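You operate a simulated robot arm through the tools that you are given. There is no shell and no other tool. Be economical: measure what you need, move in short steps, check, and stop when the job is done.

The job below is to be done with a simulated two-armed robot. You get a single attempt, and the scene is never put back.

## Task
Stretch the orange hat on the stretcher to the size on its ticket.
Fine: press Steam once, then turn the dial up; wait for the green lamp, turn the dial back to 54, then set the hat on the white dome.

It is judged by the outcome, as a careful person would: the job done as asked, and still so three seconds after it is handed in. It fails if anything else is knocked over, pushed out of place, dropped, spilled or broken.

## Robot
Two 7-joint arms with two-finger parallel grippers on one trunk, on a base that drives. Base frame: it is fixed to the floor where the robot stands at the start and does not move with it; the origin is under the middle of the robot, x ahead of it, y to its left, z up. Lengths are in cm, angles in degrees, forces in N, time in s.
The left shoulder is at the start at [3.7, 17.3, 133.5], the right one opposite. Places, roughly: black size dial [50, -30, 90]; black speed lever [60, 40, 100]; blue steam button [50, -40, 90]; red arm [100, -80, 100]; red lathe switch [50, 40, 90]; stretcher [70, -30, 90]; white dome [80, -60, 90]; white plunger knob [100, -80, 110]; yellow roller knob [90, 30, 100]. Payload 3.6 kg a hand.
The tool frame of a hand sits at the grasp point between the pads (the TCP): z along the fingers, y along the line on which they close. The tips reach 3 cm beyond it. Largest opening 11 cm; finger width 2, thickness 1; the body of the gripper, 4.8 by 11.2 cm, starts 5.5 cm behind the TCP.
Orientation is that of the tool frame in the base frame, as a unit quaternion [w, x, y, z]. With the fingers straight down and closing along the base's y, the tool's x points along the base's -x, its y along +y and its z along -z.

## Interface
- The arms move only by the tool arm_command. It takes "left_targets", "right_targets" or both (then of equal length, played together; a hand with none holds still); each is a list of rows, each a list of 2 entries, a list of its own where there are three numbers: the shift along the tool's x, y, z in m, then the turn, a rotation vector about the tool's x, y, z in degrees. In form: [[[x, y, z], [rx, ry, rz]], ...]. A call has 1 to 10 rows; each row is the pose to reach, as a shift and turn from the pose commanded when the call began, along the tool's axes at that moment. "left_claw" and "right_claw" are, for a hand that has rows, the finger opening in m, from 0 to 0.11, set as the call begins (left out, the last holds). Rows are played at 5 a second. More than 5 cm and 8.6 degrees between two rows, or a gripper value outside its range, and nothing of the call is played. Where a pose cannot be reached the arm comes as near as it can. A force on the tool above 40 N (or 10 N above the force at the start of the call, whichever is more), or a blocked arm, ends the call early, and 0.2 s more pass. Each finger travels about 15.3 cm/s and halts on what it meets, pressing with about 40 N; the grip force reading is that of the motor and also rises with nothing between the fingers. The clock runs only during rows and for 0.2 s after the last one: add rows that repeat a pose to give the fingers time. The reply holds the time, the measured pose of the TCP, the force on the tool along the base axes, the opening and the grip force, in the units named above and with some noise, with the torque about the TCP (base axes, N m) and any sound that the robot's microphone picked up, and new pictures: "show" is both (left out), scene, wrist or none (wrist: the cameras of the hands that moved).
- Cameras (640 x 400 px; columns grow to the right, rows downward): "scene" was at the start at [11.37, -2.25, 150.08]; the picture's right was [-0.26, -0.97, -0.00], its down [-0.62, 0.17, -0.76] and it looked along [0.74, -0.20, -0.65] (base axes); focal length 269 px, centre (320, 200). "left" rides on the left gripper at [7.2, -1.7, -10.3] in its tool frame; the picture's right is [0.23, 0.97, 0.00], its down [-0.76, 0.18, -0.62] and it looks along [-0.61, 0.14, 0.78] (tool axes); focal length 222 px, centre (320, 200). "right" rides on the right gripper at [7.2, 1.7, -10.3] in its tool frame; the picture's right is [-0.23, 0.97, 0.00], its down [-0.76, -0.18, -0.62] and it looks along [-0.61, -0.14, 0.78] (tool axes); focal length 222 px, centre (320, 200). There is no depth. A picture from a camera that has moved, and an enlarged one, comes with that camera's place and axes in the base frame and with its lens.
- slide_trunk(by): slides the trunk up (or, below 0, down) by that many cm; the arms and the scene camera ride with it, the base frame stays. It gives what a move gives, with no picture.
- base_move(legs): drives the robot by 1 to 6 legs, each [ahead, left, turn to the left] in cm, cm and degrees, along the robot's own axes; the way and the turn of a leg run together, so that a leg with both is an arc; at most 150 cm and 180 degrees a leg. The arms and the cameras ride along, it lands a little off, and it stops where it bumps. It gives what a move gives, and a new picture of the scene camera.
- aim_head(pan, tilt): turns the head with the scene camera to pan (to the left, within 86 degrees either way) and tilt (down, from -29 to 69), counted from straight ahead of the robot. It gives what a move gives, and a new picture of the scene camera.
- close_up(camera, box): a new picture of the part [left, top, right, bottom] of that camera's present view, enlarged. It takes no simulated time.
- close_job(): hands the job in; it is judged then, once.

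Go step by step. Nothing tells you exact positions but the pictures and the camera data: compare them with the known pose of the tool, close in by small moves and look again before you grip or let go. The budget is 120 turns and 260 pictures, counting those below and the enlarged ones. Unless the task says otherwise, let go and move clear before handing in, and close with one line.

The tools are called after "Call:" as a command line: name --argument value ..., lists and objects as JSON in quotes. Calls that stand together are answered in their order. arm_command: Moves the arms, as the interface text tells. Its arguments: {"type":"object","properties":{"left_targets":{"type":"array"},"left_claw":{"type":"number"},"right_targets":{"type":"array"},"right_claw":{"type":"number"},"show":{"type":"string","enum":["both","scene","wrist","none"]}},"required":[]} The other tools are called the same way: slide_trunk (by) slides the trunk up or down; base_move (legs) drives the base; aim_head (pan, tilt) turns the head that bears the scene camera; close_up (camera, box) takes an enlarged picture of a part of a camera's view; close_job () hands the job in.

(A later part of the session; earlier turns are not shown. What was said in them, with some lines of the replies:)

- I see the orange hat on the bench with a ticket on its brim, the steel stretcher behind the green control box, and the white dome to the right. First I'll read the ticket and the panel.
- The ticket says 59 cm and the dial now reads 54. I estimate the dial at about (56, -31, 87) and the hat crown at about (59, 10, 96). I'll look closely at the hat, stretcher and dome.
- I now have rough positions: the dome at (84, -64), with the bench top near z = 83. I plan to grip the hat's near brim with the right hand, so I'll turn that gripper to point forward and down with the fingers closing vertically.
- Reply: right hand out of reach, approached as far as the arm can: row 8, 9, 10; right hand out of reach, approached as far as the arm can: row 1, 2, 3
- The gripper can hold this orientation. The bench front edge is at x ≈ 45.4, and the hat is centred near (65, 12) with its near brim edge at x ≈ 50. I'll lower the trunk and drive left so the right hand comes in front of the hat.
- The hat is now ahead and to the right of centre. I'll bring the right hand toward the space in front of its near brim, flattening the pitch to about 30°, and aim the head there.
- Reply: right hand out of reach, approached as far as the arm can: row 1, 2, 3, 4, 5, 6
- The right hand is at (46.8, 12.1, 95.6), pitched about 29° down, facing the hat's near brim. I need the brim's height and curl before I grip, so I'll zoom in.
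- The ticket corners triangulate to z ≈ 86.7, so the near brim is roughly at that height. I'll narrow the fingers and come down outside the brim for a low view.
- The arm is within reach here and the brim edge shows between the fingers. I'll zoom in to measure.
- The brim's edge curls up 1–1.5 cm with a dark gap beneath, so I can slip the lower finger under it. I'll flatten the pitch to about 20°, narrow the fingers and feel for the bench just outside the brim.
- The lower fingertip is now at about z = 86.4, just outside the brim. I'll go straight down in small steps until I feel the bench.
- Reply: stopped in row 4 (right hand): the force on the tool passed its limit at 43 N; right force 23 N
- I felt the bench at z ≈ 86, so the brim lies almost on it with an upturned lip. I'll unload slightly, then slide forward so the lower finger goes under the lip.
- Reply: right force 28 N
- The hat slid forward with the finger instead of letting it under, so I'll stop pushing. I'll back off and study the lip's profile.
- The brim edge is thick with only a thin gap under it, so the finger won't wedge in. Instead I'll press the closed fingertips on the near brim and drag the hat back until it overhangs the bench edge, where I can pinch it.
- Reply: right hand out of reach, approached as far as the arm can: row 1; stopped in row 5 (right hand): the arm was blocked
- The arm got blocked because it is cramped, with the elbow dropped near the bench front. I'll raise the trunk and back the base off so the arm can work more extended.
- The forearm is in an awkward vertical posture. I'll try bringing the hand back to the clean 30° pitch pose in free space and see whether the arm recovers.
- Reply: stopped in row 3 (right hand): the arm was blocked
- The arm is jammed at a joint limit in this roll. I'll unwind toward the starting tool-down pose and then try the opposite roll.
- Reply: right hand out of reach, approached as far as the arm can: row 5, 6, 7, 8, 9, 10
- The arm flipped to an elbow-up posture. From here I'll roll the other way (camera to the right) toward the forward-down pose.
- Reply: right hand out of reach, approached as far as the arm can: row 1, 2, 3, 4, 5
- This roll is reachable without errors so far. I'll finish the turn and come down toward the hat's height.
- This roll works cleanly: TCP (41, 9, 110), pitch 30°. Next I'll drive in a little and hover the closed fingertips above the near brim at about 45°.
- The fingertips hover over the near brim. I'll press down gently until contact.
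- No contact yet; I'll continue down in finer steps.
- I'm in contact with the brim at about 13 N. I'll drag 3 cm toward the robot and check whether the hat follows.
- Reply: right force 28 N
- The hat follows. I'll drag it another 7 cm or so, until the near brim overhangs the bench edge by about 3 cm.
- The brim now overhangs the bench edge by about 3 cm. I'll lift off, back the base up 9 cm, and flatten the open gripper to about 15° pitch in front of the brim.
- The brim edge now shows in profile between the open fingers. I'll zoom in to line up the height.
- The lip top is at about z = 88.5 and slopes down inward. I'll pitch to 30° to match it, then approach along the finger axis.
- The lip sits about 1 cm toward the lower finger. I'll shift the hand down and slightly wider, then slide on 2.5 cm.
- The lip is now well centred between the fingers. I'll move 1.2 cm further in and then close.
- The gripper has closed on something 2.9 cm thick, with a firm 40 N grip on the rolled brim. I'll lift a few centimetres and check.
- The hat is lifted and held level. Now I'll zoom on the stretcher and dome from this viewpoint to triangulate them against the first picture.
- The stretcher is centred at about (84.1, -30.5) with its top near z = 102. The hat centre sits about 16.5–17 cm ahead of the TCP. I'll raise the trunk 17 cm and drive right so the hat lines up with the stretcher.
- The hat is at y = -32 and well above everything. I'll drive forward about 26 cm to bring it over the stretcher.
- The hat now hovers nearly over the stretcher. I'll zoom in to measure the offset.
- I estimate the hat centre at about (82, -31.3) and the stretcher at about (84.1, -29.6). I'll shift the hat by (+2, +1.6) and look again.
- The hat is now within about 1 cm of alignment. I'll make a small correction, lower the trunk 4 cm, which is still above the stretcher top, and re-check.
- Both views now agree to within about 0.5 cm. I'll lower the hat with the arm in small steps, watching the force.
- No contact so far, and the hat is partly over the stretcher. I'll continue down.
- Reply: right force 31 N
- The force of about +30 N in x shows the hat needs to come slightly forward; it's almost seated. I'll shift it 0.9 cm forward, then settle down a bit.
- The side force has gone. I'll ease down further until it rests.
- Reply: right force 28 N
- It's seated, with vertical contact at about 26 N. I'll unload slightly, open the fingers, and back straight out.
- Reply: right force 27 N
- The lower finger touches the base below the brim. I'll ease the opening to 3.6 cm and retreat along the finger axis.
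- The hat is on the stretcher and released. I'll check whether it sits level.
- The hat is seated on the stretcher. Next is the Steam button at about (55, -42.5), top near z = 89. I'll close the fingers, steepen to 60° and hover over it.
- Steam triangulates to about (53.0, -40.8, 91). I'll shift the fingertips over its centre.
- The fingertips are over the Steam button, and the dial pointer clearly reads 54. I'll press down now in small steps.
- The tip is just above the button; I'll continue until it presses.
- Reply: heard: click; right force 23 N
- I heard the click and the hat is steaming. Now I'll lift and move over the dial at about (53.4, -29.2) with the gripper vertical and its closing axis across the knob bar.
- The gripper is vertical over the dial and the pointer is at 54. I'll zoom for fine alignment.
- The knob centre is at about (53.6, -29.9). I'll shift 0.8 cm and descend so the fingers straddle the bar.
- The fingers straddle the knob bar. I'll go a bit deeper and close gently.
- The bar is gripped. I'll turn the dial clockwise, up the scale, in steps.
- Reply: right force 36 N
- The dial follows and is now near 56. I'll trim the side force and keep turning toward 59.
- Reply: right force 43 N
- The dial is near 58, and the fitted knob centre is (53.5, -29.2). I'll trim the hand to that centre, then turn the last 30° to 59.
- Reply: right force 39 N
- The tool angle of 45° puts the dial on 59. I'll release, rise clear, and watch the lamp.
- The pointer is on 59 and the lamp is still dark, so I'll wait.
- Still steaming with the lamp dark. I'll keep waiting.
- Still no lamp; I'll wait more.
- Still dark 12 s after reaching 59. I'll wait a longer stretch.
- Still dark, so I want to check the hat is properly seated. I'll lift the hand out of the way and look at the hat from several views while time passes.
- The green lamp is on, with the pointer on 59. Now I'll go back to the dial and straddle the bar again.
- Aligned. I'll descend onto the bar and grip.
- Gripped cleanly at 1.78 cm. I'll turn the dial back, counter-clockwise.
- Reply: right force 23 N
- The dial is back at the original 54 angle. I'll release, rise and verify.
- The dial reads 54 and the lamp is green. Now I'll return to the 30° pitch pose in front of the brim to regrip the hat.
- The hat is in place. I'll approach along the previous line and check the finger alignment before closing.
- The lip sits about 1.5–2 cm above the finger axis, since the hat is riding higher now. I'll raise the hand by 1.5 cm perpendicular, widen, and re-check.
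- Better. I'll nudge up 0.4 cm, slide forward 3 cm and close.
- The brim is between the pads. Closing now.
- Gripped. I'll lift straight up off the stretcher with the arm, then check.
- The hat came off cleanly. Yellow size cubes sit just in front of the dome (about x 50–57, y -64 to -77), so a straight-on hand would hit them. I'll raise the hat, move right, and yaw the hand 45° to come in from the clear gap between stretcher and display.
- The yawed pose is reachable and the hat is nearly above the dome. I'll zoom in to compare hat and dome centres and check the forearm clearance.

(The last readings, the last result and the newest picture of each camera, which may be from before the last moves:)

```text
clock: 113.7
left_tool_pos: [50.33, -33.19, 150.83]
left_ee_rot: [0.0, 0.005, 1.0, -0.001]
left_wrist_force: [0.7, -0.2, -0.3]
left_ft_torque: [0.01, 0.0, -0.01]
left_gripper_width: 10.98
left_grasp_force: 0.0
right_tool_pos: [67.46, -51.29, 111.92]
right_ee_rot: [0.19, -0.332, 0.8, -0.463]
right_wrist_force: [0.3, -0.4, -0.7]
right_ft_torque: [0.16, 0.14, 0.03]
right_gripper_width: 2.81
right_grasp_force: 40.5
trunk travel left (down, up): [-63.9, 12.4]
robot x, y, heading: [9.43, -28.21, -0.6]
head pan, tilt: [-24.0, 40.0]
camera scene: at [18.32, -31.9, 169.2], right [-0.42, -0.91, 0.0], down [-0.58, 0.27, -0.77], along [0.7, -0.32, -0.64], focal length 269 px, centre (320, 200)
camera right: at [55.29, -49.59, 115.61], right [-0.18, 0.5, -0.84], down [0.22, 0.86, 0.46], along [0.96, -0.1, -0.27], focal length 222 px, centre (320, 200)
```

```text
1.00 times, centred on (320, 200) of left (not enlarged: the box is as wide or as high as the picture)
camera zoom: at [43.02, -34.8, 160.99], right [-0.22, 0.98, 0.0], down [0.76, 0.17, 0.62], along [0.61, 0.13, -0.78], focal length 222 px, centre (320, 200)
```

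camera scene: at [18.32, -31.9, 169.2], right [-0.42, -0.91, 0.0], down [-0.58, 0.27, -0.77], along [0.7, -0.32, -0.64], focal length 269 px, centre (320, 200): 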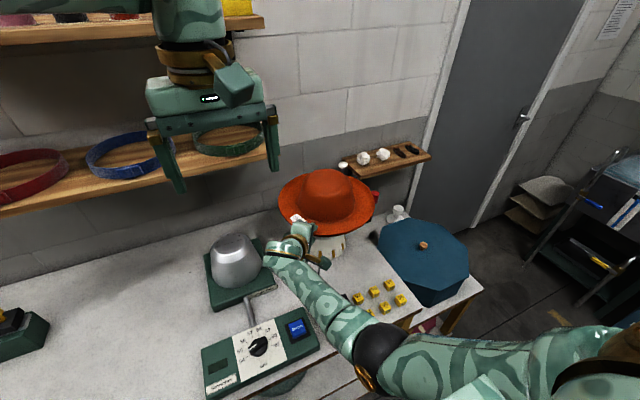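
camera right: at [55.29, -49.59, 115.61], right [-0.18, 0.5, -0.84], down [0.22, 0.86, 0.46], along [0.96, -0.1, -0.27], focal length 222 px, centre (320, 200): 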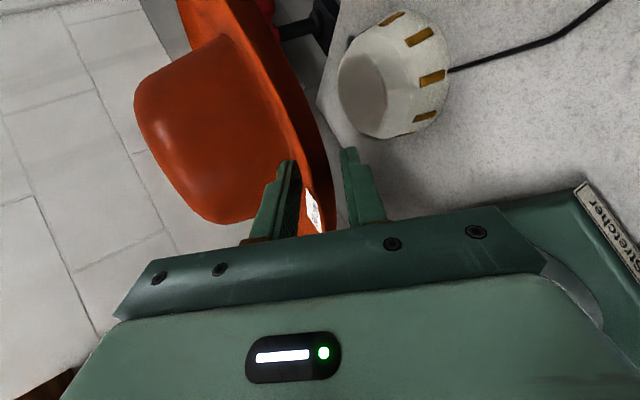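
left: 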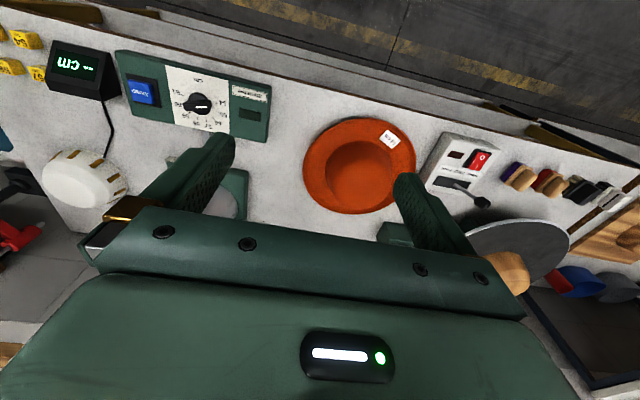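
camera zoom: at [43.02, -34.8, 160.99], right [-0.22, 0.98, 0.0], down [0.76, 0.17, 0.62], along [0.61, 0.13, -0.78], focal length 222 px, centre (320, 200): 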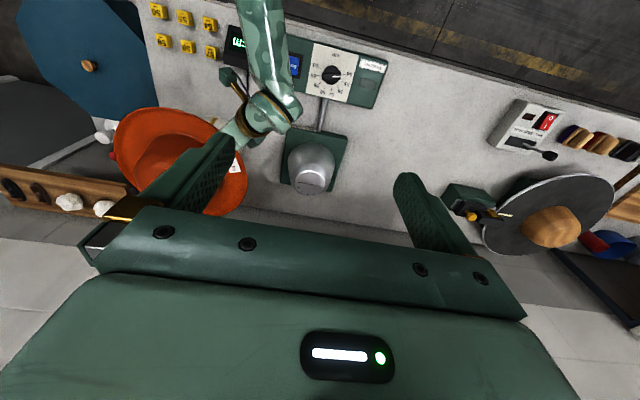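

My best estimate puts the dome at (83, -63.9) with top z ≈ 94, and the hat about 1.5–2 cm short of that. I'll shift a bit and lower 9 cm with the arm so the elbow stays high, then re-measure with less parallax.

Call:
arm_command --right_targets '[[[-0.004, 0.005, 0.008], [0, 0, 0]], [[-0.0085, 0.017, 0.018], [0, 0, 0]], [[-0.0085, 0.03, 0.027], [0, 0, 0]], [[-0.0085, 0.044, 0.037], [0, 0, 0]], [[-0.0085, 0.058, 0.047], [0, 0, 0]], [[-0.0085, 0.0717, 0.056], [0, 0, 0]], [[-0.0085, 0.0717, 0.056], [0, 0, 0]]]' --show "both"

Call:
close_up --camera "scene" --box '[250, 170, 410, 290]'

Call:
close_up --camera "right" --box '[100, 0, 484, 240]'

```text
clock: 115.3
left_tool_pos: [50.38, -33.16, 150.71]
left_ee_rot: [-0.001, 0.005, 1.0, -0.001]
left_wrist_force: [-0.3, 0.6, 0.3]
left_ft_torque: [0.01, 0.02, -0.01]
left_gripper_width: 11.02
left_grasp_force: 0.0
right_tool_pos: [67.92, -52.79, 104.69]
right_ee_rot: [0.191, -0.333, 0.799, -0.462]
right_wrist_force: [0.1, 0.0, -1.7]
right_ft_torque: [0.18, 0.15, 0.0]
right_gripper_width: 2.78
right_grasp_force: 40.6
right hand out of reach, approached as far as the arm can: row 5, 6, 7
trunk travel left (down, up): [-63.9, 12.4]
robot x, y, heading: [9.52, -28.09, -0.8]
head pan, tilt: [-24.0, 40.0]
camera scene: at [18.4, -31.85, 169.19], right [-0.42, -0.91, 0.0], down [-0.59, 0.27, -0.77], along [0.7, -0.32, -0.64], focal length 269 px, centre (320, 200)
camera right: at [55.81, -51.12, 108.35], right [-0.19, 0.5, -0.84], down [0.22, 0.86, 0.46], along [0.96, -0.1, -0.27], focal length 222 px, centre (320, 200)
```

scene: 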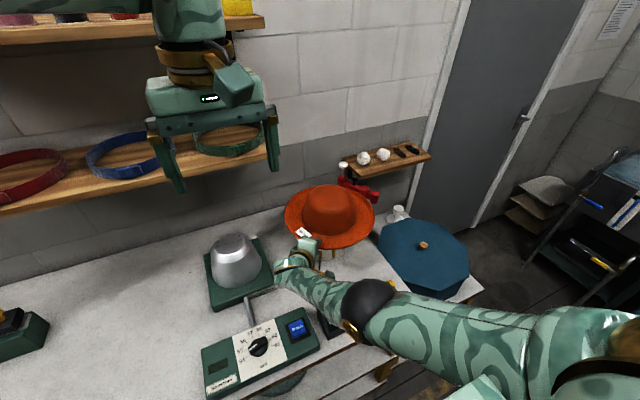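
right: 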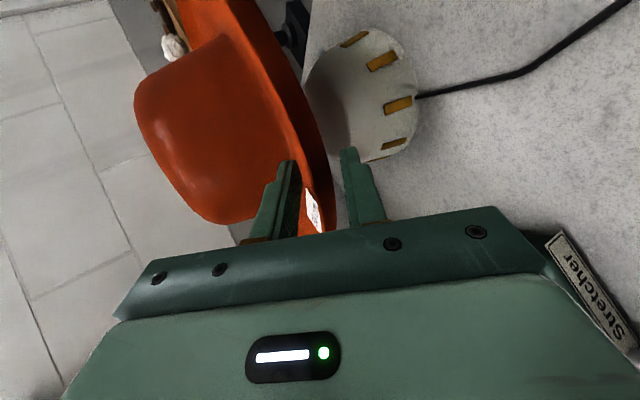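

```text
3.33 times, centred on (330, 230) of scene
camera zoom: at [18.4, -31.85, 169.19], right [-0.42, -0.91, 0.0], down [-0.59, 0.27, -0.77], along [0.7, -0.32, -0.64], focal length 897 px, centre (287, 100)
```

zoom: 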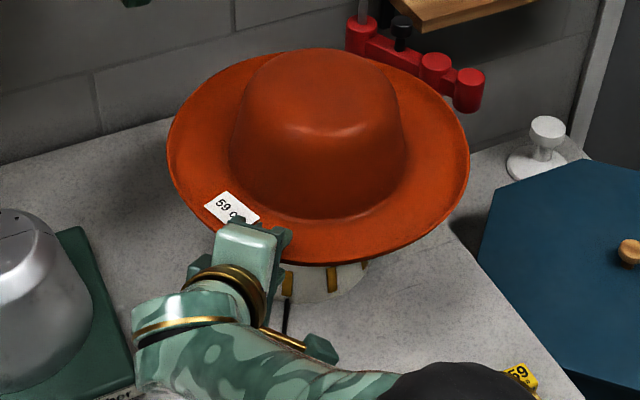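

```text
1.67 times, centred on (292, 120) of right
camera zoom: at [55.81, -51.12, 108.35], right [-0.19, 0.5, -0.84], down [0.22, 0.86, 0.46], along [0.96, -0.1, -0.27], focal length 370 px, centre (367, 333)
```

zoom: 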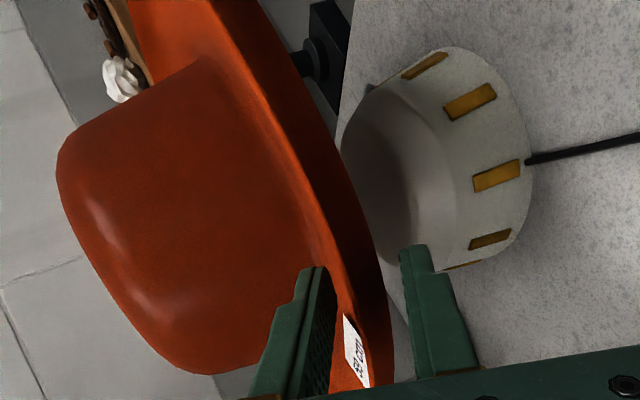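

The arm hit its limit there, so I'll lower with the trunk instead (elbow is well up), then correct the alignment.

Call:
slide_trunk --by -6

Call:
arm_command --right_targets '[[[-0.006, 0, 0], [0, 0, 0]], [[-0.006, 0, 0], [0, 0, 0]]]' --show "both"

Call:
close_up --camera "right" --box '[100, 0, 484, 240]'

```text
clock: 116.3
left_tool_pos: [50.26, -33.18, 144.92]
left_ee_rot: [0.0, 0.005, 1.0, 0.0]
left_wrist_force: [-1.3, -0.2, -0.5]
left_ft_torque: [0.01, -0.01, 0.01]
left_gripper_width: 11.0
left_grasp_force: 0.1
right_tool_pos: [67.95, -52.84, 98.61]
right_ee_rot: [0.191, -0.332, 0.799, -0.463]
right_wrist_force: [0.1, 0.2, -1.1]
right_ft_torque: [0.17, 0.15, 0.01]
right_gripper_width: 2.79
right_grasp_force: 40.3
trunk travel left (down, up): [-57.9, 18.4]
robot x, y, heading: [9.34, -28.48, -0.8]
head pan, tilt: [-24.0, 40.0]
```

```text
clock: 116.9
left_tool_pos: [50.31, -33.17, 144.81]
left_ee_rot: [0.0, 0.004, 1.0, -0.001]
left_wrist_force: [-1.0, -0.6, 0.0]
left_ft_torque: [0.01, 0.01, -0.01]
left_gripper_width: 11.0
left_grasp_force: 0.0
right_tool_pos: [68.17, -52.89, 98.75]
right_ee_rot: [0.192, -0.333, 0.799, -0.462]
right_wrist_force: [-0.3, 0.1, -1.1]
right_ft_torque: [0.16, 0.15, -0.01]
right_gripper_width: 2.79
right_grasp_force: 39.8
trunk travel left (down, up): [-57.9, 18.4]
robot x, y, heading: [9.34, -28.15, -0.6]
head pan, tilt: [-24.0, 40.0]
camera scene: at [18.61, -31.91, 163.19], right [-0.42, -0.91, 0.0], down [-0.58, 0.27, -0.77], along [0.7, -0.32, -0.64], focal length 269 px, centre (320, 200)
camera right: at [56.08, -51.0, 102.39], right [-0.19, 0.5, -0.84], down [0.22, 0.86, 0.46], along [0.96, -0.1, -0.27], focal length 222 px, centre (320, 200)
```

scene: 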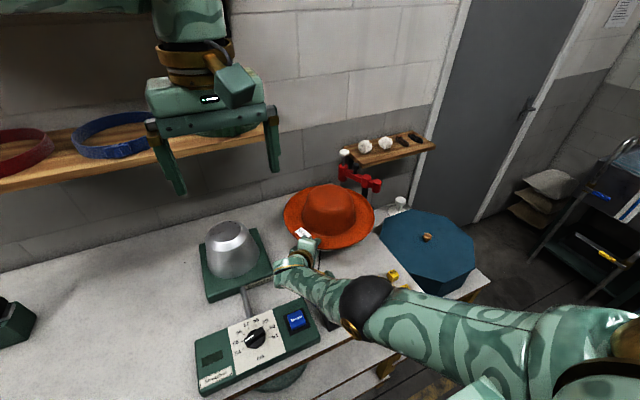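
right: 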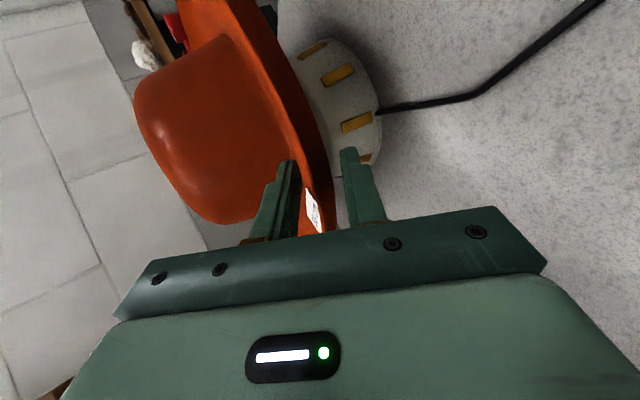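

```text
1.67 times, centred on (292, 120) of right
camera zoom: at [56.08, -51.0, 102.39], right [-0.19, 0.5, -0.84], down [0.22, 0.86, 0.46], along [0.96, -0.1, -0.27], focal length 370 px, centre (367, 333)
```

zoom: 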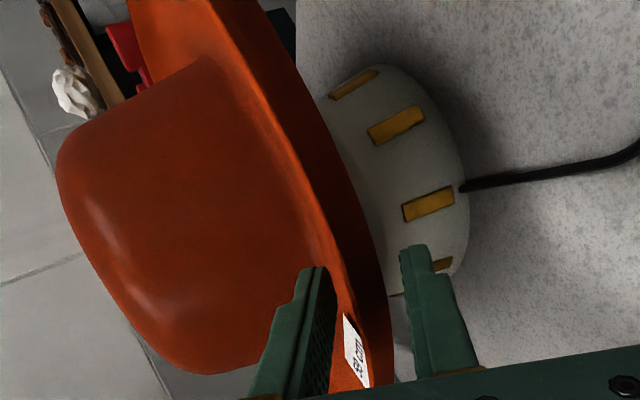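

The hat's offset relative to the hand matches what it was on the stretcher, so it needs to go about 2 cm left and 1 cm forward. I'll use a small base move because the arm is at its limit.

Call:
base_move --legs '[[0.9, 2.0, 0]]'

Call:
close_up --camera "right" --box '[100, 0, 484, 240]'

Call:
close_up --camera "scene" --box '[250, 160, 410, 280]'

```text
clock: 117.7
left_tool_pos: [51.07, -31.75, 144.85]
left_ee_rot: [0.0, 0.006, 1.0, 0.001]
left_wrist_force: [-0.2, -1.6, -0.6]
left_ft_torque: [0.05, -0.01, 0.01]
left_gripper_width: 11.0
left_grasp_force: 0.1
right_tool_pos: [68.99, -51.1, 98.56]
right_ee_rot: [0.192, -0.332, 0.8, -0.462]
right_wrist_force: [-0.2, -1.7, -1.0]
right_ft_torque: [0.18, 0.18, 0.02]
right_gripper_width: 2.8
right_grasp_force: 39.7
trunk travel left (down, up): [-57.9, 18.4]
robot x, y, heading: [10.36, -26.46, -0.6]
head pan, tilt: [-24.0, 40.0]
camera scene: at [19.36, -30.41, 163.19], right [-0.42, -0.91, 0.0], down [-0.58, 0.27, -0.77], along [0.7, -0.32, -0.64], focal length 269 px, centre (320, 200)
```

scene: 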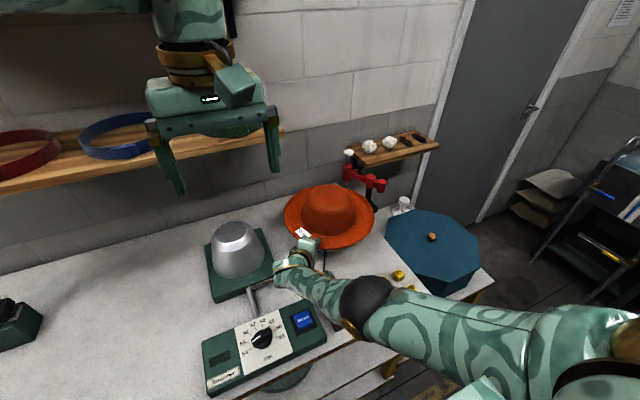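

```text
1.67 times, centred on (292, 120) of right
camera zoom: at [56.88, -49.4, 102.37], right [-0.18, 0.5, -0.84], down [0.22, 0.86, 0.47], along [0.96, -0.1, -0.27], focal length 370 px, centre (367, 333)
```

zoom: 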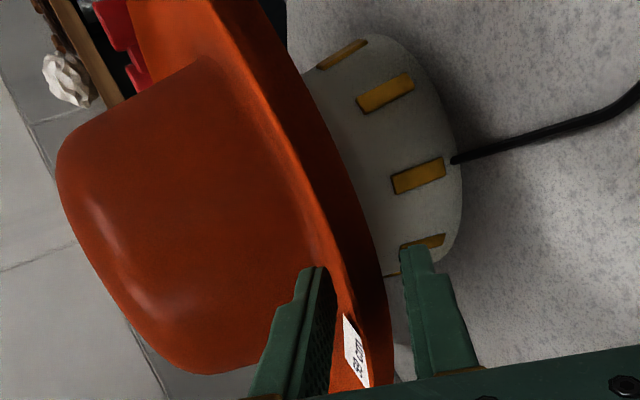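

```text
3.33 times, centred on (330, 220) of scene
camera zoom: at [19.36, -30.41, 163.19], right [-0.42, -0.91, 0.0], down [-0.58, 0.27, -0.77], along [0.7, -0.32, -0.64], focal length 897 px, centre (287, 133)
```

zoom: 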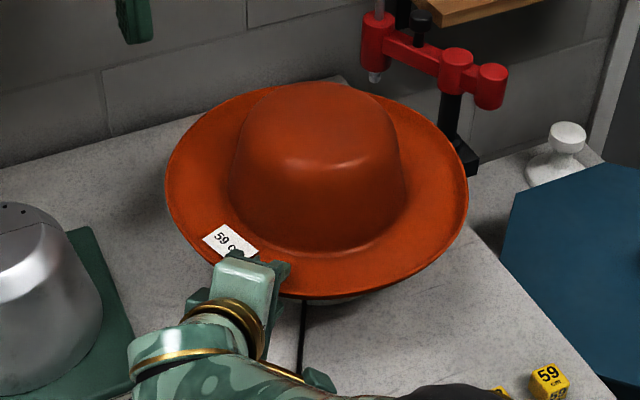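

Comparing with the stretcher geometry, the hat should go about 1.4 cm further forward. Another small base nudge.

Call:
base_move --legs '[[1.4, -0.7, 0]]'

Call:
slide_trunk --by -3

Call:
close_up --camera "right" --box '[100, 0, 484, 240]'

```text
clock: 118.5
left_tool_pos: [52.43, -31.86, 144.82]
left_ee_rot: [0.001, 0.004, 1.0, -0.002]
left_wrist_force: [0.9, 0.2, -0.4]
left_ft_torque: [-0.02, -0.03, 0.0]
left_gripper_width: 11.03
left_grasp_force: 0.0
right_tool_pos: [70.34, -51.35, 98.71]
right_ee_rot: [0.191, -0.332, 0.798, -0.464]
right_wrist_force: [0.3, 0.7, -0.3]
right_ft_torque: [0.15, 0.14, -0.01]
right_gripper_width: 2.83
right_grasp_force: 40.0
trunk travel left (down, up): [-57.9, 18.4]
robot x, y, heading: [11.66, -27.36, -0.7]
head pan, tilt: [-24.0, 40.0]
camera scene: at [20.65, -30.43, 163.21], right [-0.42, -0.91, 0.0], down [-0.58, 0.27, -0.77], along [0.7, -0.32, -0.64], focal length 269 px, centre (320, 200)
```

scene: 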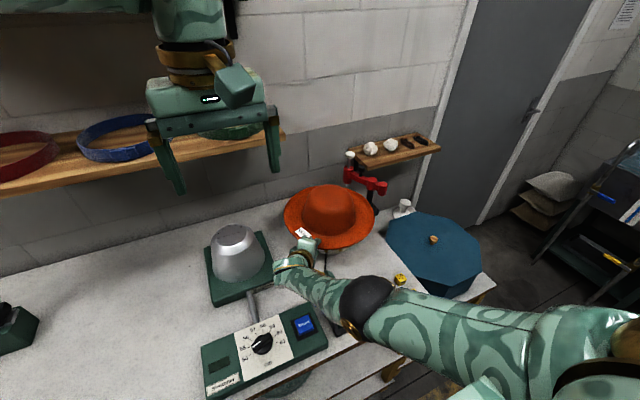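

```text
clock: 119.2
left_tool_pos: [52.62, -32.22, 141.82]
left_ee_rot: [-0.001, 0.006, 1.0, 0.0]
left_wrist_force: [-0.2, -0.3, -0.5]
left_ft_torque: [0.05, 0.0, -0.01]
left_gripper_width: 10.99
left_grasp_force: 0.1
right_tool_pos: [70.39, -51.67, 95.62]
right_ee_rot: [0.191, -0.333, 0.8, -0.462]
right_wrist_force: [-0.5, -0.2, -1.6]
right_ft_torque: [0.14, 0.17, -0.03]
right_gripper_width: 2.79
right_grasp_force: 40.1
trunk travel left (down, up): [-54.9, 21.4]
robot x, y, heading: [11.55, -26.98, -0.8]
head pan, tilt: [-24.0, 40.0]
```

```text
1.67 times, centred on (292, 120) of right
camera zoom: at [58.38, -49.88, 99.34], right [-0.19, 0.5, -0.84], down [0.22, 0.86, 0.46], along [0.96, -0.1, -0.27], focal length 370 px, centre (367, 333)
```

zoom: 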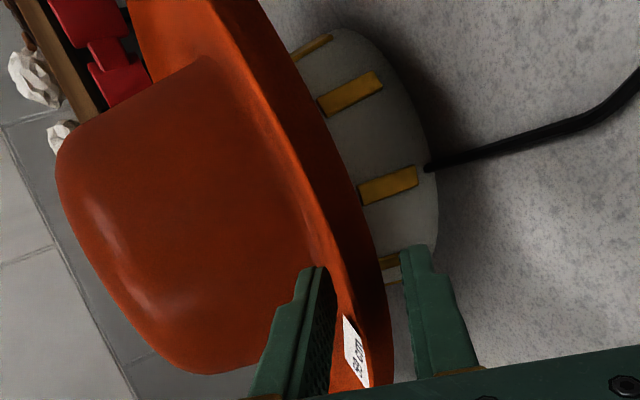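

By estimate the hat is centred over the dome within about 1 cm, and the dome's taper gives plenty of entry room. I'll lower in small trunk steps, watching the force.

Call:
slide_trunk --by -2

Call:
slide_trunk --by -1.5

Call:
close_up --camera "right" --box '[100, 0, 484, 240]'

Call:
close_up --camera "scene" --box '[250, 140, 410, 260]'

```text
clock: 119.9
left_tool_pos: [52.7, -32.07, 139.8]
left_ee_rot: [0.0, 0.006, 1.0, -0.001]
left_wrist_force: [-0.3, 1.6, 0.4]
left_ft_torque: [0.02, 0.0, -0.02]
left_gripper_width: 10.95
left_grasp_force: 0.1
right_tool_pos: [70.49, -51.59, 93.59]
right_ee_rot: [0.191, -0.333, 0.799, -0.463]
right_wrist_force: [-0.8, 0.1, -0.3]
right_ft_torque: [0.11, 0.14, -0.04]
right_gripper_width: 2.75
right_grasp_force: 39.9
trunk travel left (down, up): [-52.9, 23.4]
robot x, y, heading: [11.71, -26.77, -0.7]
head pan, tilt: [-24.0, 40.0]
```

```text
clock: 120.5
left_tool_pos: [52.59, -32.11, 138.33]
left_ee_rot: [0.0, 0.006, 1.0, -0.001]
left_wrist_force: [-0.8, 0.0, 0.9]
left_ft_torque: [-0.01, -0.04, -0.02]
left_gripper_width: 10.98
left_grasp_force: 0.0
right_tool_pos: [70.57, -51.56, 92.25]
right_ee_rot: [0.191, -0.332, 0.799, -0.463]
right_wrist_force: [-0.6, -1.0, -1.1]
right_ft_torque: [0.16, 0.15, 0.0]
right_gripper_width: 2.79
right_grasp_force: 40.0
trunk travel left (down, up): [-51.4, 24.9]
robot x, y, heading: [12.08, -27.25, -0.6]
head pan, tilt: [-24.0, 40.0]
```

```text
1.67 times, centred on (292, 120) of right
camera zoom: at [58.32, -49.85, 95.88], right [-0.19, 0.5, -0.84], down [0.22, 0.86, 0.46], along [0.96, -0.1, -0.27], focal length 370 px, centre (367, 333)
```

zoom: 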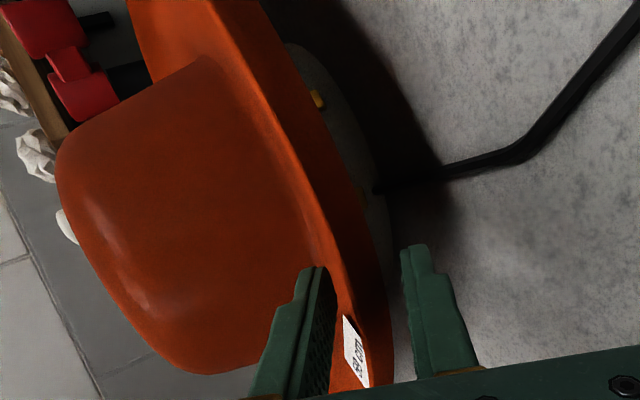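

```text
3.33 times, centred on (330, 200) of scene
camera zoom: at [21.5, -30.72, 156.66], right [-0.42, -0.91, 0.0], down [-0.58, 0.27, -0.77], along [0.7, -0.32, -0.64], focal length 897 px, centre (287, 200)
```

zoom: 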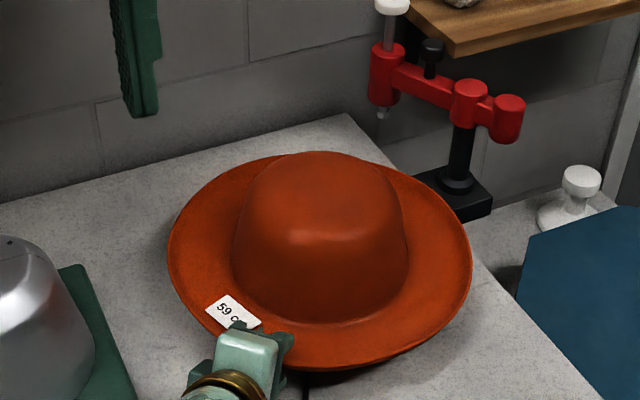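

No contact yet and the dome is inside the crown. I'll check the forearm clearance, then lower further.

Call:
slide_trunk --by -1.2

Call:
aim_head --pan -34 --tilt 46

Call:
close_up --camera "left" --box '[0, 0, 640, 400]'

```text
clock: 121.1
left_tool_pos: [52.58, -31.99, 137.18]
left_ee_rot: [0.0, 0.004, 1.0, -0.001]
left_wrist_force: [-0.9, 0.3, -0.6]
left_ft_torque: [0.02, 0.02, 0.0]
left_gripper_width: 10.99
left_grasp_force: 0.1
right_tool_pos: [70.58, -51.66, 90.99]
right_ee_rot: [0.191, -0.332, 0.799, -0.463]
right_wrist_force: [1.9, -1.7, -1.9]
right_ft_torque: [0.24, 0.22, -0.01]
right_gripper_width: 2.78
right_grasp_force: 40.2
trunk travel left (down, up): [-50.2, 26.1]
robot x, y, heading: [11.75, -27.27, -0.9]
head pan, tilt: [-24.0, 40.0]
```

```text
clock: 121.8
left_tool_pos: [52.63, -32.07, 136.98]
left_ee_rot: [-0.001, 0.005, 1.0, -0.001]
left_wrist_force: [0.5, -0.1, -0.5]
left_ft_torque: [-0.02, -0.02, 0.01]
left_gripper_width: 10.99
left_grasp_force: 0.0
right_tool_pos: [70.39, -51.57, 91.01]
right_ee_rot: [0.191, -0.332, 0.8, -0.462]
right_wrist_force: [0.5, -2.0, -0.9]
right_ft_torque: [0.06, 0.15, -0.02]
right_gripper_width: 2.81
right_grasp_force: 39.9
trunk travel left (down, up): [-50.2, 26.1]
robot x, y, heading: [11.97, -26.91, -0.7]
head pan, tilt: [-34.0, 46.0]
camera scene: at [20.63, -31.78, 154.58], right [-0.57, -0.82, 0.0], down [-0.59, 0.41, -0.69], along [0.57, -0.39, -0.72], focal length 269 px, centre (320, 200)
```

scene: 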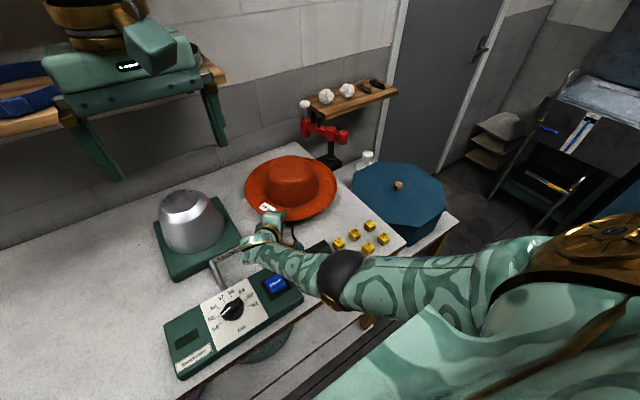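

```text
1.00 times, centred on (320, 200) of left (not enlarged: the box is as wide or as high as the picture)
camera zoom: at [45.31, -33.67, 147.28], right [-0.22, 0.98, 0.0], down [0.76, 0.17, 0.62], along [0.61, 0.13, -0.78], focal length 222 px, centre (320, 200)
```

zoom: 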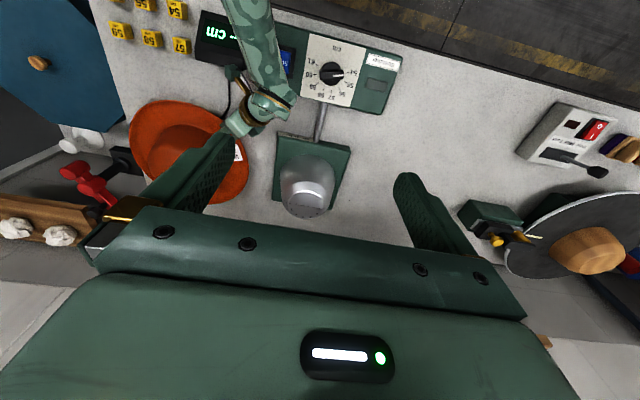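

The forearm passes between display and Steam button with clearance. I'll lower a last 0.8 cm.

Call:
slide_trunk --by -0.8

Call:
close_up --camera "right" --box '[200, 40, 456, 220]'

```text
clock: 122.4
left_tool_pos: [52.71, -32.13, 136.24]
left_ee_rot: [-0.001, 0.005, 1.0, 0.0]
left_wrist_force: [-0.6, -0.6, -0.2]
left_ft_torque: [-0.02, -0.01, -0.03]
left_gripper_width: 11.01
left_grasp_force: 0.0
right_tool_pos: [70.45, -51.72, 90.19]
right_ee_rot: [0.192, -0.333, 0.799, -0.462]
right_wrist_force: [4.6, -6.7, -1.2]
right_ft_torque: [0.25, 0.25, -0.06]
right_gripper_width: 2.79
right_grasp_force: 40.2
trunk travel left (down, up): [-49.4, 26.9]
robot x, y, heading: [11.58, -26.81, -0.6]
head pan, tilt: [-34.0, 46.0]
```

```text
2.22 times, centred on (328, 130) of right
camera zoom: at [58.39, -49.95, 93.82], right [-0.19, 0.5, -0.84], down [0.22, 0.86, 0.46], along [0.96, -0.1, -0.27], focal length 494 px, centre (302, 356)
```

zoom: 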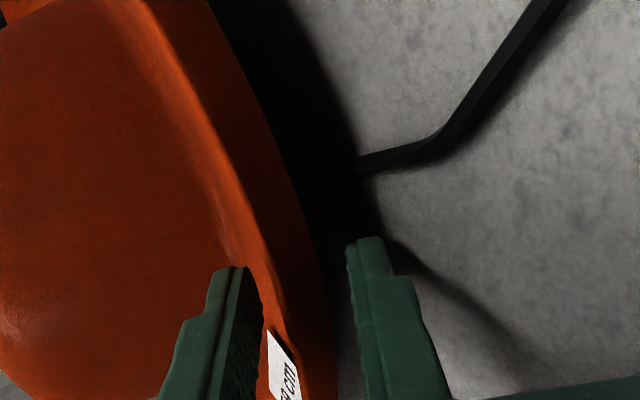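

A side force of about 8 N pointing forward-right says the hat should shift slightly that way. I'll nudge the base by that amount.

Call:
base_move --legs '[[0.6, -0.7, 0]]'

```text
clock: 123.1
left_tool_pos: [53.1, -32.63, 136.31]
left_ee_rot: [0.0, 0.005, 1.0, -0.001]
left_wrist_force: [0.0, -0.2, 0.3]
left_ft_torque: [0.01, -0.01, 0.02]
left_gripper_width: 11.01
left_grasp_force: 0.1
right_tool_pos: [70.96, -52.06, 90.16]
right_ee_rot: [0.191, -0.333, 0.799, -0.462]
right_wrist_force: [0.3, 0.3, -1.9]
right_ft_torque: [0.16, 0.14, -0.01]
right_gripper_width: 2.77
right_grasp_force: 40.2
trunk travel left (down, up): [-49.4, 26.9]
robot x, y, heading: [12.16, -28.19, -0.6]
head pan, tilt: [-34.0, 46.0]
camera scene: at [21.22, -32.35, 153.79], right [-0.57, -0.82, 0.0], down [-0.59, 0.41, -0.69], along [0.57, -0.39, -0.72], focal length 269 px, centre (320, 200)
```

scene: 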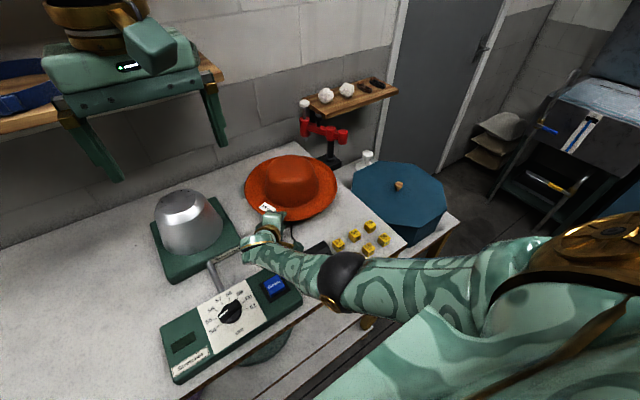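

The side force has vanished. I'll lower the last half centimetre, with the fingertip just above the bench, then open slowly.

Call:
slide_trunk --by -0.5

Call:
close_up --camera "right" --box '[200, 40, 456, 220]'

```text
clock: 123.7
left_tool_pos: [53.1, -32.72, 135.71]
left_ee_rot: [0.0, 0.006, 1.0, -0.001]
left_wrist_force: [-0.6, 0.4, 0.4]
left_ft_torque: [0.01, -0.01, 0.03]
left_gripper_width: 11.01
left_grasp_force: 0.1
right_tool_pos: [71.07, -52.15, 89.71]
right_ee_rot: [0.192, -0.333, 0.799, -0.463]
right_wrist_force: [0.9, -1.9, 6.0]
right_ft_torque: [0.34, 1.24, 0.12]
right_gripper_width: 2.8
right_grasp_force: 40.5
trunk travel left (down, up): [-48.9, 27.4]
robot x, y, heading: [12.41, -27.83, -0.4]
head pan, tilt: [-34.0, 46.0]
```

```text
2.22 times, centred on (328, 130) of right
camera zoom: at [58.95, -50.52, 93.42], right [-0.19, 0.5, -0.84], down [0.22, 0.86, 0.46], along [0.96, -0.1, -0.27], focal length 494 px, centre (302, 356)
```

zoom: 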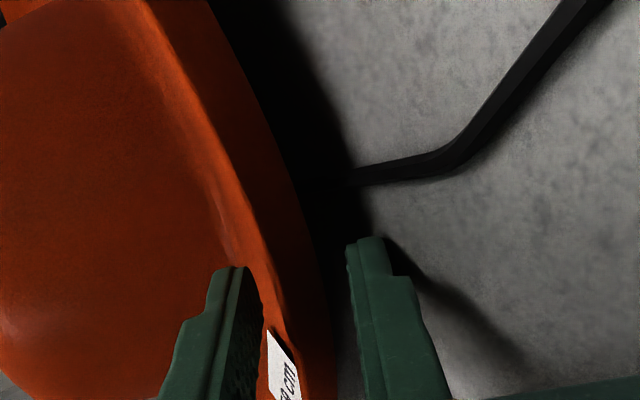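

A 6 N upward force with that torque suggests the camera bracket is touching the display. I'll raise half a centimetre again and release the hat from there; it's only a couple of centimetres above rest.

Call:
slide_trunk --by 0.6

Call:
arm_command --right_targets '[[[0, 0, 0], [0, 0, 0]], [[0, 0, 0], [0, 0, 0]]]' --right_claw 0.036 --show "both"

```text
clock: 124.2
left_tool_pos: [53.16, -32.67, 136.46]
left_ee_rot: [0.0, 0.006, 1.0, -0.001]
left_wrist_force: [-0.1, 0.2, -0.5]
left_ft_torque: [0.0, -0.02, 0.0]
left_gripper_width: 10.99
left_grasp_force: 0.1
right_tool_pos: [71.06, -52.23, 90.1]
right_ee_rot: [0.192, -0.333, 0.799, -0.463]
right_wrist_force: [-0.1, -0.1, -1.5]
right_ft_torque: [0.14, 0.17, -0.04]
right_gripper_width: 2.78
right_grasp_force: 40.2
trunk travel left (down, up): [-49.5, 26.8]
robot x, y, heading: [12.38, -28.0, -0.4]
head pan, tilt: [-34.0, 46.0]
```

```text
clock: 124.8
left_tool_pos: [53.1, -32.65, 136.4]
left_ee_rot: [-0.001, 0.005, 1.0, -0.001]
left_wrist_force: [0.3, -0.1, -0.1]
left_ft_torque: [0.0, 0.01, 0.03]
left_gripper_width: 11.01
left_grasp_force: 0.0
right_tool_pos: [71.05, -52.26, 90.16]
right_ee_rot: [0.191, -0.333, 0.799, -0.462]
right_wrist_force: [-0.3, 0.1, -0.8]
right_ft_torque: [0.02, 0.02, 0.01]
right_gripper_width: 3.63
right_grasp_force: 0.5
trunk travel left (down, up): [-49.5, 26.8]
robot x, y, heading: [12.18, -27.76, -0.6]
head pan, tilt: [-34.0, 46.0]
camera scene: at [21.32, -32.45, 153.88], right [-0.57, -0.82, 0.0], down [-0.59, 0.41, -0.69], along [0.57, -0.39, -0.72], focal length 269 px, centre (320, 200)
camera right: at [58.94, -50.49, 93.96], right [-0.19, 0.5, -0.84], down [0.22, 0.86, 0.46], along [0.96, -0.1, -0.27], focal length 222 px, centre (320, 200)
```

scene: 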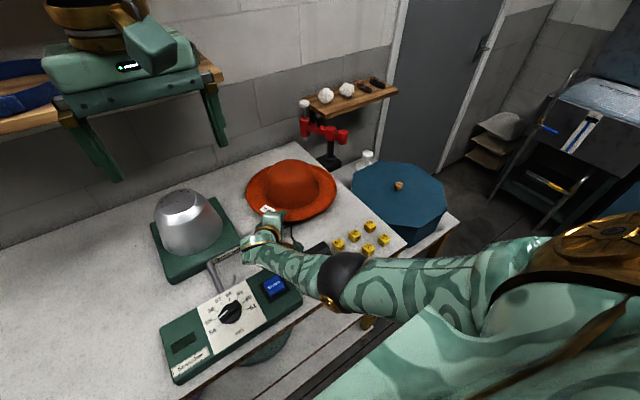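
right: 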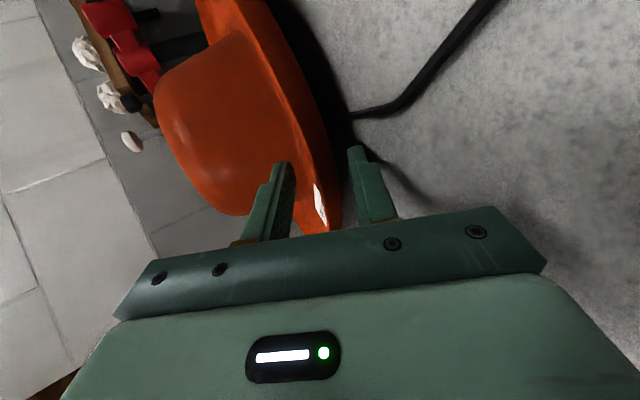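

The hat has settled and the fingers are free. I'll back out along the finger axis, which moves up and away from the display.

Call:
arm_command --right_targets '[[[0, 0, -0.015], [0, 0, 0]], [[0, 0, -0.03], [0, 0, 0]], [[0, 0, -0.05], [0, 0, 0]], [[0, 0, -0.07], [0, 0, 0]], [[0, -0.03, -0.09], [0, 0, 0]]]' --show "both"

```text
clock: 126.2
left_tool_pos: [53.2, -32.79, 136.33]
left_ee_rot: [-0.001, 0.005, 1.0, -0.001]
left_wrist_force: [0.3, -0.3, 0.8]
left_ft_torque: [0.01, -0.03, 0.02]
left_gripper_width: 11.0
left_grasp_force: 0.1
right_tool_pos: [67.92, -51.04, 99.04]
right_ee_rot: [0.191, -0.32, 0.789, -0.488]
right_wrist_force: [0.2, -0.1, -0.1]
right_ft_torque: [0.02, 0.04, -0.03]
right_gripper_width: 3.6
right_grasp_force: 0.0
trunk travel left (down, up): [-49.5, 26.8]
robot x, y, heading: [12.5, -27.62, -0.5]
head pan, tilt: [-34.0, 46.0]
stopped in row 5 (right hand): the arm was blocked; the commanded pose is now the measured one
camera scene: at [21.3, -32.43, 153.88], right [-0.57, -0.82, 0.0], down [-0.59, 0.41, -0.69], along [0.57, -0.39, -0.72], focal length 269 px, centre (320, 200)
camera right: at [55.79, -48.82, 102.3], right [-0.15, 0.47, -0.87], down [0.22, 0.87, 0.43], along [0.96, -0.13, -0.23], focal length 222 px, centre (320, 200)
```

scene: 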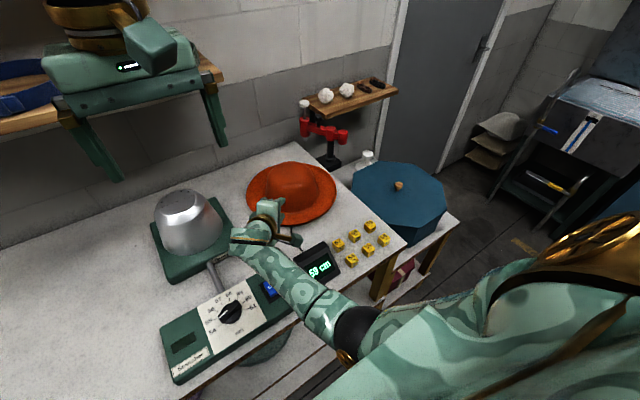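
right: 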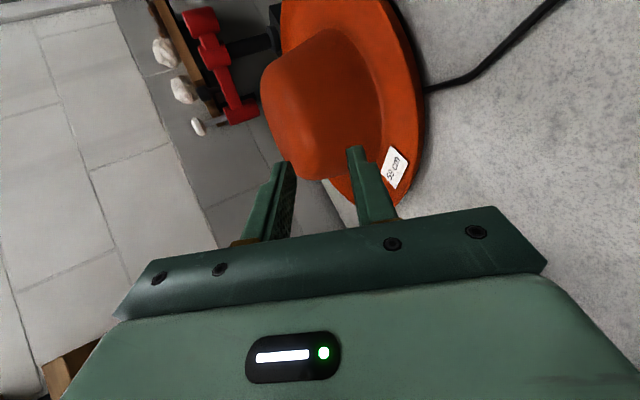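

The hat is on the dome and the hand is free. The display now shows a reading, so I'll zoom in on it and the hat.

Call:
close_up --camera "scene" --box '[280, 230, 376, 290]'

Call:
close_up --camera "scene" --box '[140, 140, 400, 300]'

Call:
close_up --camera "right" --box '[230, 0, 454, 140]'

```text
6.67 times, centred on (328, 260) of scene
camera zoom: at [21.3, -32.43, 153.88], right [-0.57, -0.82, 0.0], down [-0.59, 0.41, -0.69], along [0.57, -0.39, -0.72], focal length 1793 px, centre (267, -200)
```

zoom: 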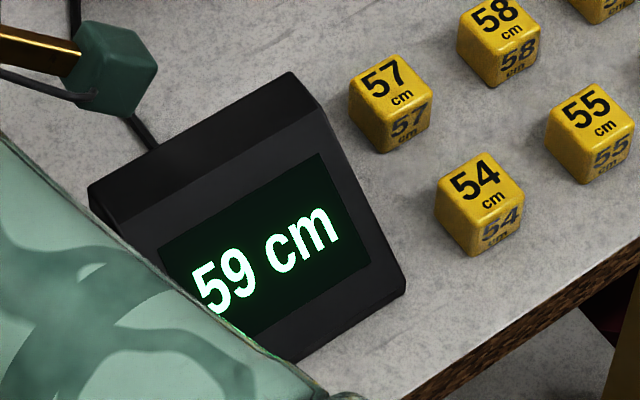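

```text
2.46 times, centred on (270, 220) of scene
camera zoom: at [21.3, -32.43, 153.88], right [-0.57, -0.82, 0.0], down [-0.59, 0.41, -0.69], along [0.57, -0.39, -0.72], focal length 662 px, centre (443, 151)
```

zoom: 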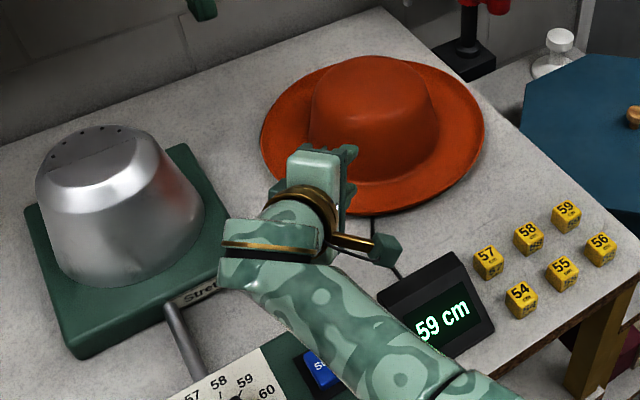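

```text
2.86 times, centred on (342, 70) of right
camera zoom: at [55.79, -48.82, 102.3], right [-0.15, 0.47, -0.87], down [0.22, 0.87, 0.43], along [0.96, -0.13, -0.23], focal length 635 px, centre (257, 571)
```

zoom: 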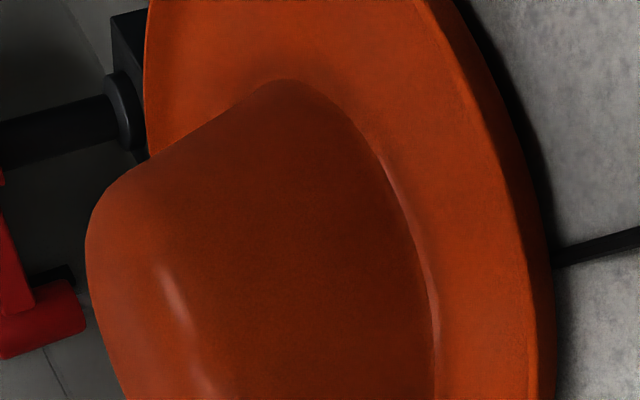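

The gauge reads 59 cm with the hat seated on the dome. I'll raise the trunk and back the robot away.

Call:
slide_trunk --by 15

Call:
base_move --legs '[[-22, 0, 0]]'

Call:
close_up --camera "scene" --box '[120, 120, 440, 320]'

```text
clock: 128.0
left_tool_pos: [53.23, -32.78, 151.34]
left_ee_rot: [-0.002, 0.006, 1.0, -0.001]
left_wrist_force: [0.2, -0.3, 0.2]
left_ft_torque: [0.06, -0.01, -0.02]
left_gripper_width: 10.99
left_grasp_force: 0.0
right_tool_pos: [67.76, -54.29, 113.96]
right_ee_rot: [0.175, -0.317, 0.779, -0.512]
right_wrist_force: [-0.1, -0.5, -0.3]
right_ft_torque: [0.03, -0.04, -0.02]
right_gripper_width: 3.59
right_grasp_force: 0.0
trunk travel left (down, up): [-64.5, 11.8]
robot x, y, heading: [12.34, -27.5, -0.7]
head pan, tilt: [-34.0, 46.0]
```

```text
clock: 129.7
left_tool_pos: [30.75, -32.56, 151.38]
left_ee_rot: [-0.001, 0.007, 1.0, -0.001]
left_wrist_force: [-0.3, 0.9, 0.9]
left_ft_torque: [0.0, 0.02, -0.01]
left_gripper_width: 10.99
left_grasp_force: 0.1
right_tool_pos: [45.66, -54.13, 114.27]
right_ee_rot: [0.178, -0.316, 0.779, -0.512]
right_wrist_force: [0.5, -0.4, 0.2]
right_ft_torque: [-0.04, 0.04, -0.02]
right_gripper_width: 3.58
right_grasp_force: 0.1
trunk travel left (down, up): [-64.5, 11.8]
robot x, y, heading: [-10.07, -27.79, -0.6]
head pan, tilt: [-34.0, 46.0]
camera scene: at [-2.3, -32.19, 168.93], right [-0.57, -0.82, 0.0], down [-0.59, 0.41, -0.69], along [0.57, -0.4, -0.72], focal length 269 px, centre (320, 200)
```

scene: 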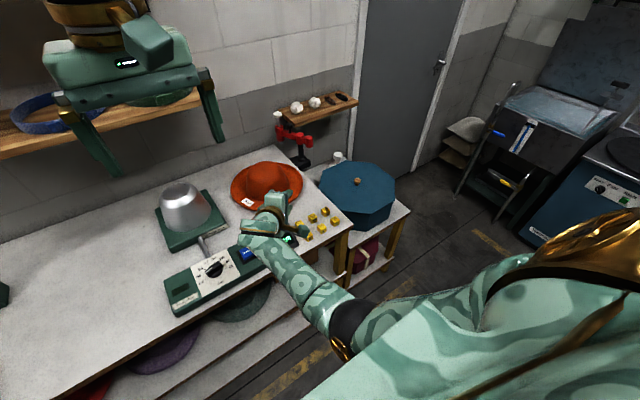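

```text
2.00 times, centred on (280, 220) of scene
camera zoom: at [-2.3, -32.19, 168.93], right [-0.57, -0.82, 0.0], down [-0.59, 0.41, -0.69], along [0.57, -0.4, -0.72], focal length 538 px, centre (400, 160)
```

zoom: 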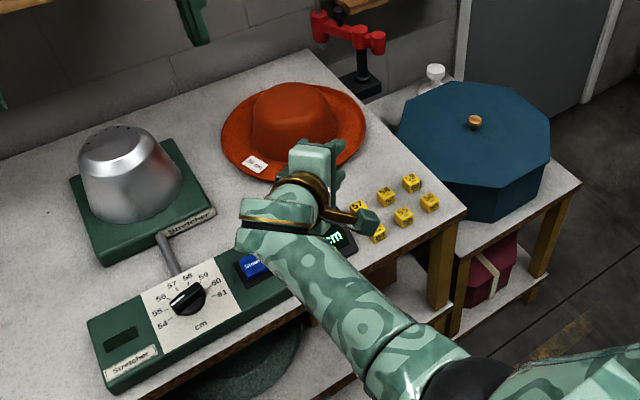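

The hat rests on the white dome, the dial is back at 54, the robot is clear, and everything else stands where it was. I'll hand in.

Call:
close_job

```text
The job is handed in.
```

The orange hat was steamed once and stretched to 59 cm. The dial is back at 54, and the hat is on the white dome, where the gauge reads 59 cm.
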